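You operate a simulated robot arm through the tools that you are given. There is no shell and no other tool. Be economical: measure what you need, move in short steps, check, and stop when the job is done.

Carry out the task below with a simulated robot arm. There is one attempt and no reset: what you move stays moved.

## Task
Put the fudge cube from the feed table on the silver steel dish.

The check looks at the end state, three seconds after you hand in, the way a careful person would. Anything else that was tipped, shoved, dropped, spilled or broken makes it a failure.

## Robot
A 7-joint arm with a two-finger parallel gripper, fixed in place. Base frame: the origin is at the foot of the arm, x ahead of it, y to its left, z up; the work surface is at about z = 0. Readings come in m, degrees, newtons and seconds.
With the tool pointing down near the work surface it reaches from about 0.22 to 0.58 m from the base axis. Its first joint turns from -66.0 to 66.0 degrees. Payload 2.5 kg.
The TCP is the grasp point between the finger pads, 0.023 m short of the fingertips. In the tool frame z runs along the fingers and y along their closing line. Largest opening 0.094 m; finger width 0.038, thickness 0.01; the body of the gripper, 0.054 by 0.096 m, starts 0.039 m behind the TCP.
Orientation is that of the tool frame in the base frame, as a unit quaternion [x, y, z, w]. With the fingers straight down and closing along the base's y, the tool's x points along the base's -x, its y along +y and its z along -z.

## Interface
- The arm moves only by the tool jog_arm. Its argument "steps" is text: rows parted by semicolons, each of 5 numbers parted by spaces: the shift along the tool's x, y, z in m, then the turn about the tool's z in degrees, then the closure, from 0 (fully open) to 1 (shut). In form: dx dy dz twist grip; .... A call has 1 to 12 rows; each row is the pose to reach, as a shift and turn from the pose commanded when the call began, along the tool's axes at that moment. Rows are played at 5 a second. More than 0.05 m and 8.6 degrees between two rows, or a gripper value outside its range, and nothing of the call is played. Where a pose cannot be reached the arm comes as near as it can. A force on the tool above 40 N (or 10 N above the force at the start of the call, whichever is more), or a blocked arm, ends the call early, and 0.2 s more pass. The fingers move at their own pace (about 0.108 m/s each) and stop on an object; they squeeze with about 25 N. The grip force told is the motor's: it shows also when the fingers shut on nothing. Time passes only in rows, and 0.2 s behind the last, so rows that repeat a pose let the fingers close. It gives the time, the measured TCP pose, the force on the tool (base axes), the opening and the grip force at its end, in the units of the frame above (readings bear some noise).
- Cameras (640 x 400 px; columns grow to the right, rows downward): "scene" is fixed at [0.1275, -0.4125, 0.5413]; the picture's right is [0.76, -0.64, 0.00], its down [-0.38, -0.45, -0.81] and it looks along [0.52, 0.62, -0.59] (base axes); focal length 348 px, centre (320, 200). "wrist" rides on the gripper at [-0.039, 0, -0.044] in the tool frame; the picture's right is [0.00, -1.00, 0.00], its down [0.97, 0.00, -0.24] and it looks along [0.24, 0.00, 0.97] (tool axes); focal length 218 px, centre (320, 200). There is no depth. A picture from a camera that has moved, and an enlarged one, comes with that camera's place and axes in the base frame and with its lens.
- grab_frame(camera): a new picture of that camera. The clock stands still meanwhile.
- zoom(camera, box): a new picture of the part [left, top, right, bottom] of that camera's present view, enlarged. The clock stands still meanwhile.
- hand_in(): hands the job in; it is judged then, once.

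Work in short steps. Places have to be worked out from the pictures, the camera data and where the tool is seen: move nearer, look again, correct. Check each grasp and each placing, and mend what went wrong. You have 90 turns and 36 pictures in all, those below and enlarged ones among them. Open the gripper and draw the arm clear of the work before you hand the job in, unless the task says otherwise; then end with one line.

The tools are called as a command line: name --argument value ..., lists and objects as JSON in quotes. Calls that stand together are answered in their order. jog_arm: Moves the arm, as the interface text tells. Its arguments: {"type":"object","properties":{"steps":{"type":"string"}},"required":["steps"]} The other tools are called the same way: grab_frame (camera) takes a picture; zoom (camera, box) takes an enlarged picture of a part of a camera's view; hand_in () hands the job in.

At the start:

```text
time: 0.0
ee_pos: [0.3816, 0.02, 0.2491]
tool_rot: [0.0, 1.0, 0.0, 0.0]
contact_force: [0.1, -0.4, 0.5]
opening: 0.0941
gripper_force: 0.0
```

scene: 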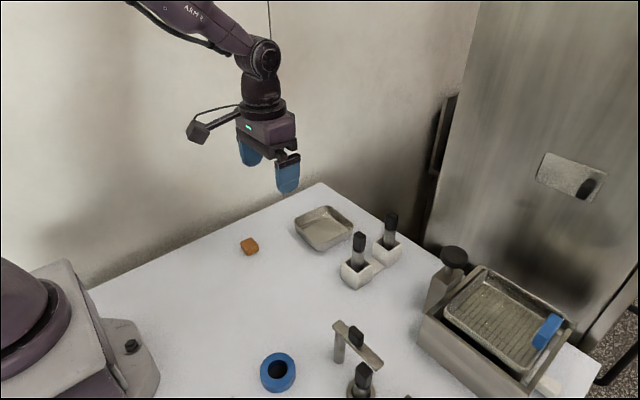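
wrist: 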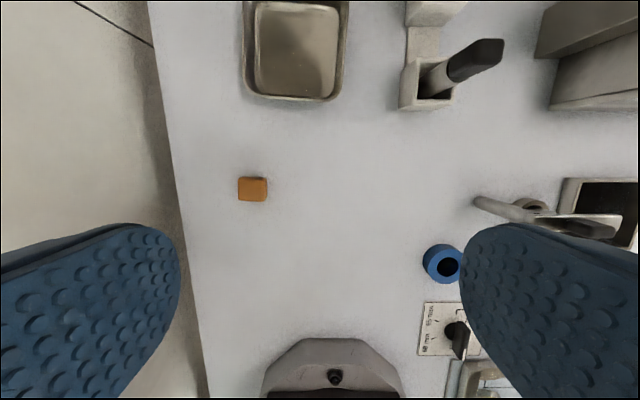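

The cube appears near (0.367, 0.108) and the nearer dish near (0.53, 0.05). I'll zoom in to identify both dishes and the cube's shape before I move.

zoom --camera "scene" --box '[220, 180, 420, 305]'

zoom --camera "scene" --box '[320, 230, 620, 400]'

zoom --camera "wrist" --box '[220, 0, 380, 220]'

```text
3.20 times, centred on (320, 242) of scene
camera zoom: at [0.1275, -0.4125, 0.5413], right [0.76, -0.64, 0.0], down [-0.38, -0.45, -0.81], along [0.52, 0.62, -0.59], focal length 1114 px, centre (320, 64)
```

zoom: 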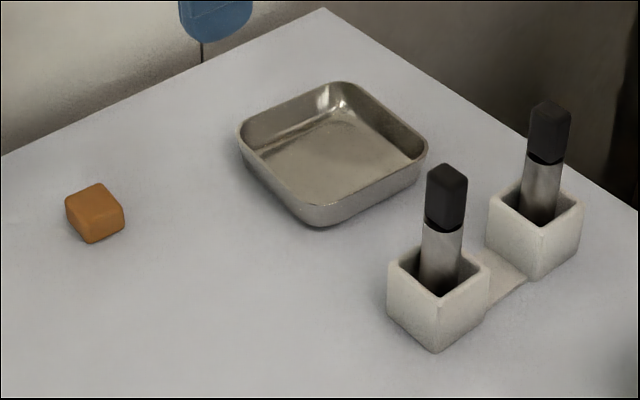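

```text
2.13 times, centred on (470, 315) of scene
camera zoom: at [0.1275, -0.4125, 0.5413], right [0.76, -0.64, 0.0], down [-0.38, -0.45, -0.81], along [0.52, 0.62, -0.59], focal length 742 px, centre (0, -45)
```

zoom: 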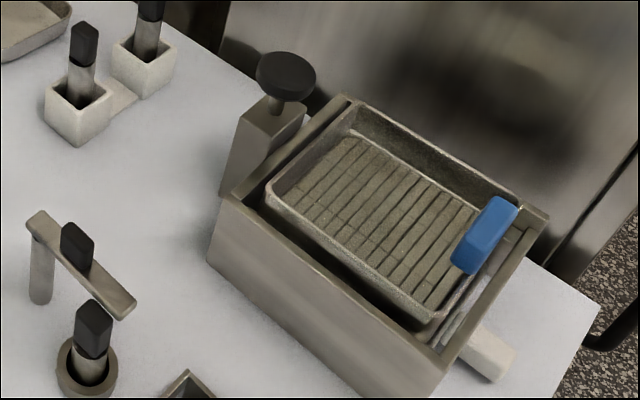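

```text
1.82 times, centred on (300, 110) of wrist
camera zoom: at [0.4203, 0.0198, 0.2936], right [0.0, -1.0, 0.0], down [-0.97, 0.0, 0.24], along [-0.24, 0.0, -0.97], focal length 397 px, centre (356, 364)
```

zoom: 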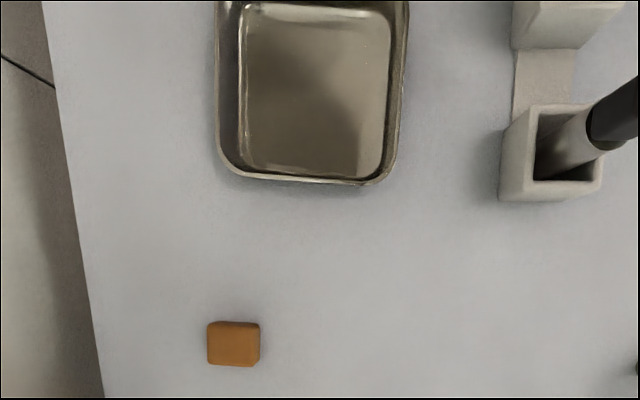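

The near dish is a plain steel one, while the far one is a slatted pan in a device, so the near dish is the target. I'll move above the cube at z≈0.13 and look again.

jog_arm --steps "0.006 0.04 0.02 0 0; 0.013 0.085 0.04 0 0; 0.013 0.085 0.08 0 0; 0.013 0.085 0.12 0 0; 0.013 0.085 0.12 0 0"

grab_frame --camera "wrist"

```text
time: 1.2
ee_pos: [0.3668, 0.1035, 0.1289]
tool_rot: [0.001, 1.0, 0.0, 0.001]
contact_force: [-0.2, 0.1, 0.5]
opening: 0.0937
gripper_force: 0.1
```

```text
30 pictures are left
camera wrist: at [0.407, 0.1044, 0.173], right [0.0, -1.0, 0.0], down [-0.97, 0.0, 0.24], along [-0.24, 0.0, -0.97], focal length 218 px, centre (320, 200)
```

wrist: 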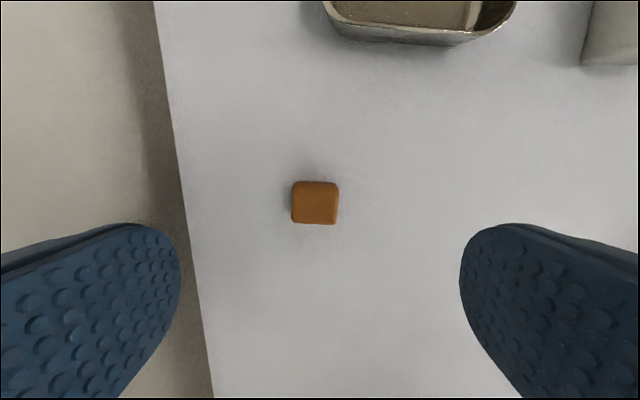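

The cube is at about (0.367, 0.108) and square to the fingers. I'll shift +4 mm in y, go down to z≈0.028, and then close.

jog_arm --steps "0 0.004 0.04 0 0; 0 0.004 0.08 0 0; 0 0.004 0.1 0 0; 0 0.004 0.101 0 0; 0 0.004 0.101 0 0.3; 0 0.004 0.101 0 1; 0 0.004 0.101 0 1; 0 0.004 0.101 0 1"

```text
time: 3.0
ee_pos: [0.3666, 0.1088, 0.0292]
tool_rot: [0.0, 1.0, 0.0, 0.0]
contact_force: [0.3, 0.7, -0.3]
opening: 0.0334
gripper_force: 13.9
```

The fingers stopped at 33 mm, which matches the cube's width. I'll lift and check.

jog_arm --steps "0 0 0 0 1; 0 0 -0.03 0 1; 0 0 -0.07 0 1; 0 0 -0.1 0 1; 0 0 -0.1 0 1"

grab_frame --camera "scene"

grab_frame --camera "wrist"

```text
time: 4.2
ee_pos: [0.3678, 0.109, 0.1279]
tool_rot: [-0.002, 1.0, 0.0, -0.001]
contact_force: [0.8, 0.2, -0.5]
opening: 0.0332
gripper_force: 14.5
```

```text
29 pictures are left
```

scene: 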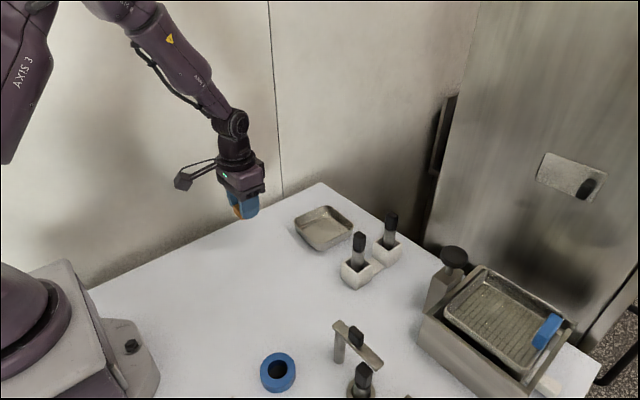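

```text
28 pictures are left
camera wrist: at [0.4073, 0.1092, 0.1725], right [0.0, -1.0, 0.0], down [-0.97, 0.0, 0.24], along [-0.24, 0.0, -0.97], focal length 218 px, centre (320, 200)
```

wrist: 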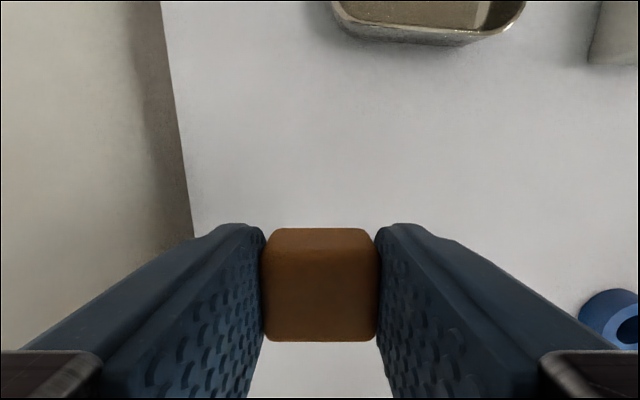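

The cube is held firmly. The dish centre works out near (0.53, 0.05), so I'll carry the cube over it at height and look.

jog_arm --steps "-0.035 -0.012 0 0 1; -0.075 -0.027 0 0 1; -0.115 -0.042 0 0 1; -0.15 -0.054 0 0 1; -0.16 -0.058 0 0 1; -0.16 -0.058 0 0 1"

grab_frame --camera "wrist"

zoom --camera "scene" --box '[220, 130, 440, 305]'

```text
time: 5.6
ee_pos: [0.5279, 0.0511, 0.1283]
tool_rot: [-0.001, 1.0, 0.0, -0.001]
contact_force: [-0.4, -0.2, -0.5]
opening: 0.0333
gripper_force: 13.8
```

```text
27 pictures are left
camera wrist: at [0.5672, 0.0513, 0.1727], right [0.0, -1.0, 0.0], down [-0.97, 0.0, 0.24], along [-0.24, 0.0, -0.97], focal length 218 px, centre (320, 200)
```

wrist: 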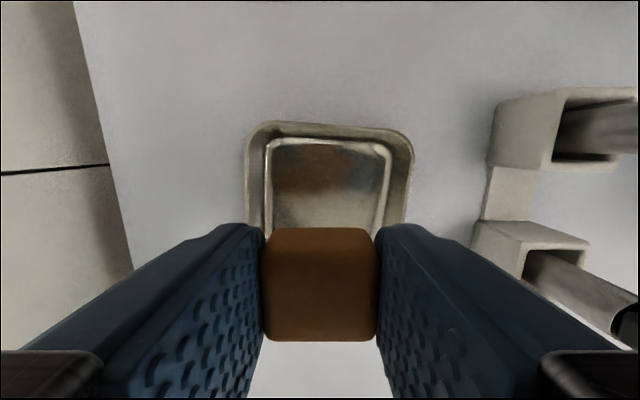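

```text
2.29 times, centred on (330, 218) of scene
camera zoom: at [0.1275, -0.4125, 0.5413], right [0.76, -0.64, 0.0], down [-0.38, -0.45, -0.81], along [0.52, 0.62, -0.59], focal length 796 px, centre (297, 160)
```

zoom: 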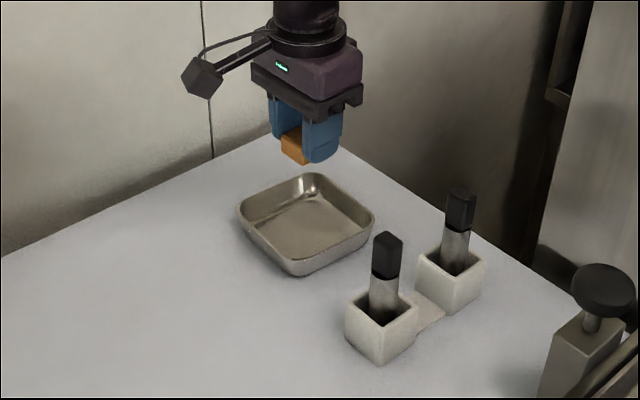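

The cube is over the dish, which I put at about (0.527, 0.046), with a floor about 0.09 wide. I'll shift −5 mm in y and lower it towards the floor, watching the force.

jog_arm --steps "0 -0.005 0 0 1; 0 -0.005 0.035 0 1; 0 -0.005 0.065 0 1; 0 -0.005 0.08 0 1; 0 -0.005 0.087 0 1; 0 -0.005 0.09 0 1; 0 -0.005 0.09 0 1"

zoom --camera "scene" --box '[260, 155, 400, 275]'

grab_frame --camera "wrist"

```text
time: 7.2
ee_pos: [0.5283, 0.0469, 0.0375]
tool_rot: [0.001, 1.0, -0.001, 0.0]
contact_force: [-0.9, -0.8, -0.7]
opening: 0.0331
gripper_force: 13.8
```

```text
3.33 times, centred on (330, 215) of scene
camera zoom: at [0.1275, -0.4125, 0.5413], right [0.76, -0.64, 0.0], down [-0.38, -0.45, -0.81], along [0.52, 0.62, -0.59], focal length 1160 px, centre (287, 150)
```

zoom: 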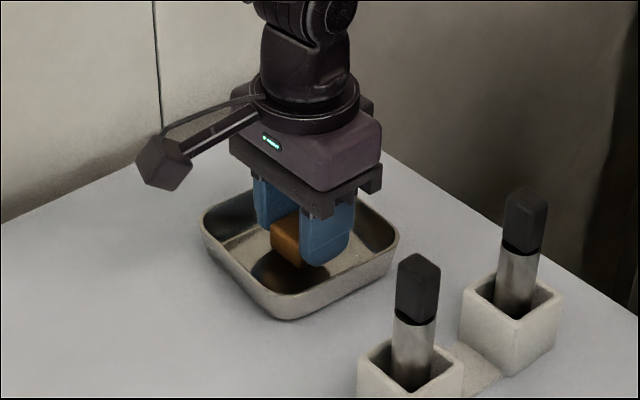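

```text
24 pictures are left
camera wrist: at [0.5675, 0.0459, 0.0826], right [0.0, -1.0, 0.0], down [-0.97, 0.0, 0.24], along [-0.24, 0.0, -0.97], focal length 218 px, centre (320, 200)
```

wrist: 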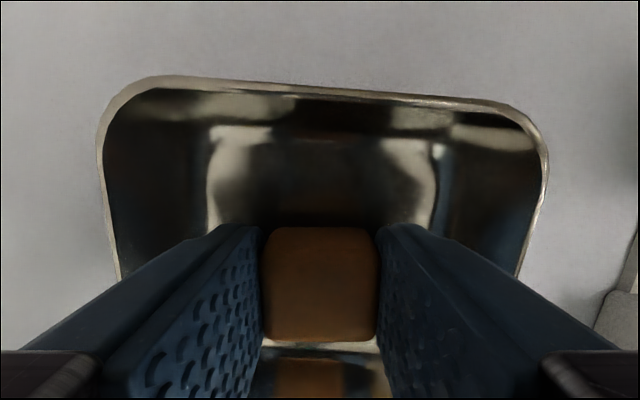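

It is centred in the dish with no contact yet. I'll lower it a few millimetres at a time.

jog_arm --steps "0 0 0.002 0 1; 0 0 0.004 0 1; 0 0 0.004 0 1"

```text
time: 8.0
ee_pos: [0.5284, 0.0456, 0.0344]
tool_rot: [0.001, 1.0, 0.001, 0.0]
contact_force: [0.3, -0.5, -0.6]
opening: 0.0334
gripper_force: 13.3
```

No contact yet, so I'll go lower.

jog_arm --steps "0 0 0.001 0 1; 0 0 0.002 0 1; 0 0 0.002 0 1"

```text
time: 8.8
ee_pos: [0.5282, 0.0463, 0.0327]
tool_rot: [0.001, 1.0, 0.0, 0.001]
contact_force: [-1.2, -0.3, 5.7]
opening: 0.0331
gripper_force: 14.2
```

The upward force rose to about 6 N, so the cube is on the dish floor. I'll ease the fingers open part way only, to stay clear of the dish walls, and then rise.

jog_arm --steps "0 0 0 0 0.6; 0 0 0 0 0.42; 0 0 0 0 0.42; 0 0 -0.01 0 0.42; 0 0 -0.03 0 0.42; 0 0 -0.06 0 0.42; 0 0 -0.1 0 0.42; 0 0 -0.13 0 0.42; 0 0 -0.13 0 0"

grab_frame --camera "wrist"

grab_frame --camera "scene"

```text
time: 10.8
ee_pos: [0.5278, 0.0463, 0.1627]
tool_rot: [-0.002, 1.0, 0.0, 0.0]
contact_force: [-0.2, 0.0, -0.3]
opening: 0.0939
gripper_force: 0.0
```

```text
23 pictures are left
camera wrist: at [0.5672, 0.0464, 0.207], right [0.0, -1.0, 0.0], down [-0.97, 0.0, 0.24], along [-0.24, 0.0, -0.97], focal length 218 px, centre (320, 200)
```

wrist: 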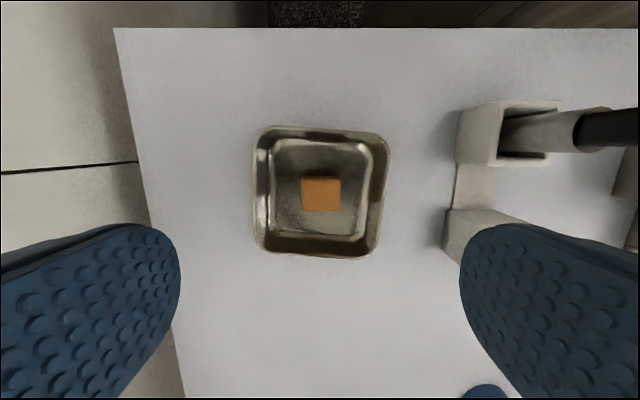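

```text
22 pictures are left
```

scene: 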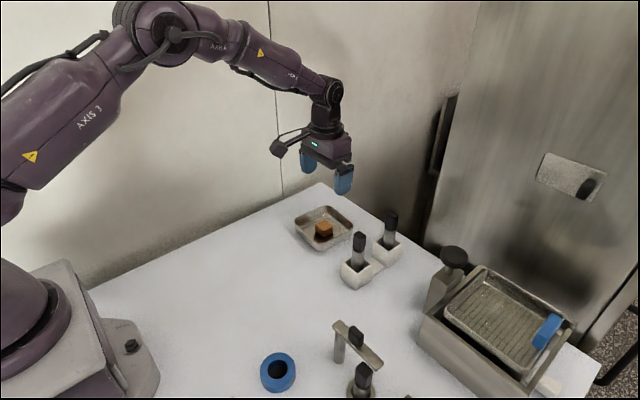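

The cube is sitting in the middle of the dish and nothing else has moved. I'll draw the arm back clear of it.

jog_arm --steps "0.04 0 -0.02 0 0; 0.08 0 -0.05 0 0; 0.12 0 -0.07 0 0; 0.14 0 -0.08 0 0; 0.14 0 -0.08 0 0"

```text
time: 12.0
ee_pos: [0.3876, 0.0451, 0.2411]
tool_rot: [0.0, 1.0, 0.0, 0.0]
contact_force: [-0.1, 0.7, 0.1]
opening: 0.0938
gripper_force: 0.1
```

The arm is clear and the gripper is open, so I'm handing in.

hand_in

```text
The job is handed in.
```

The fudge cube is in the middle of the silver steel dish, nothing else was moved, and the job is handed in.
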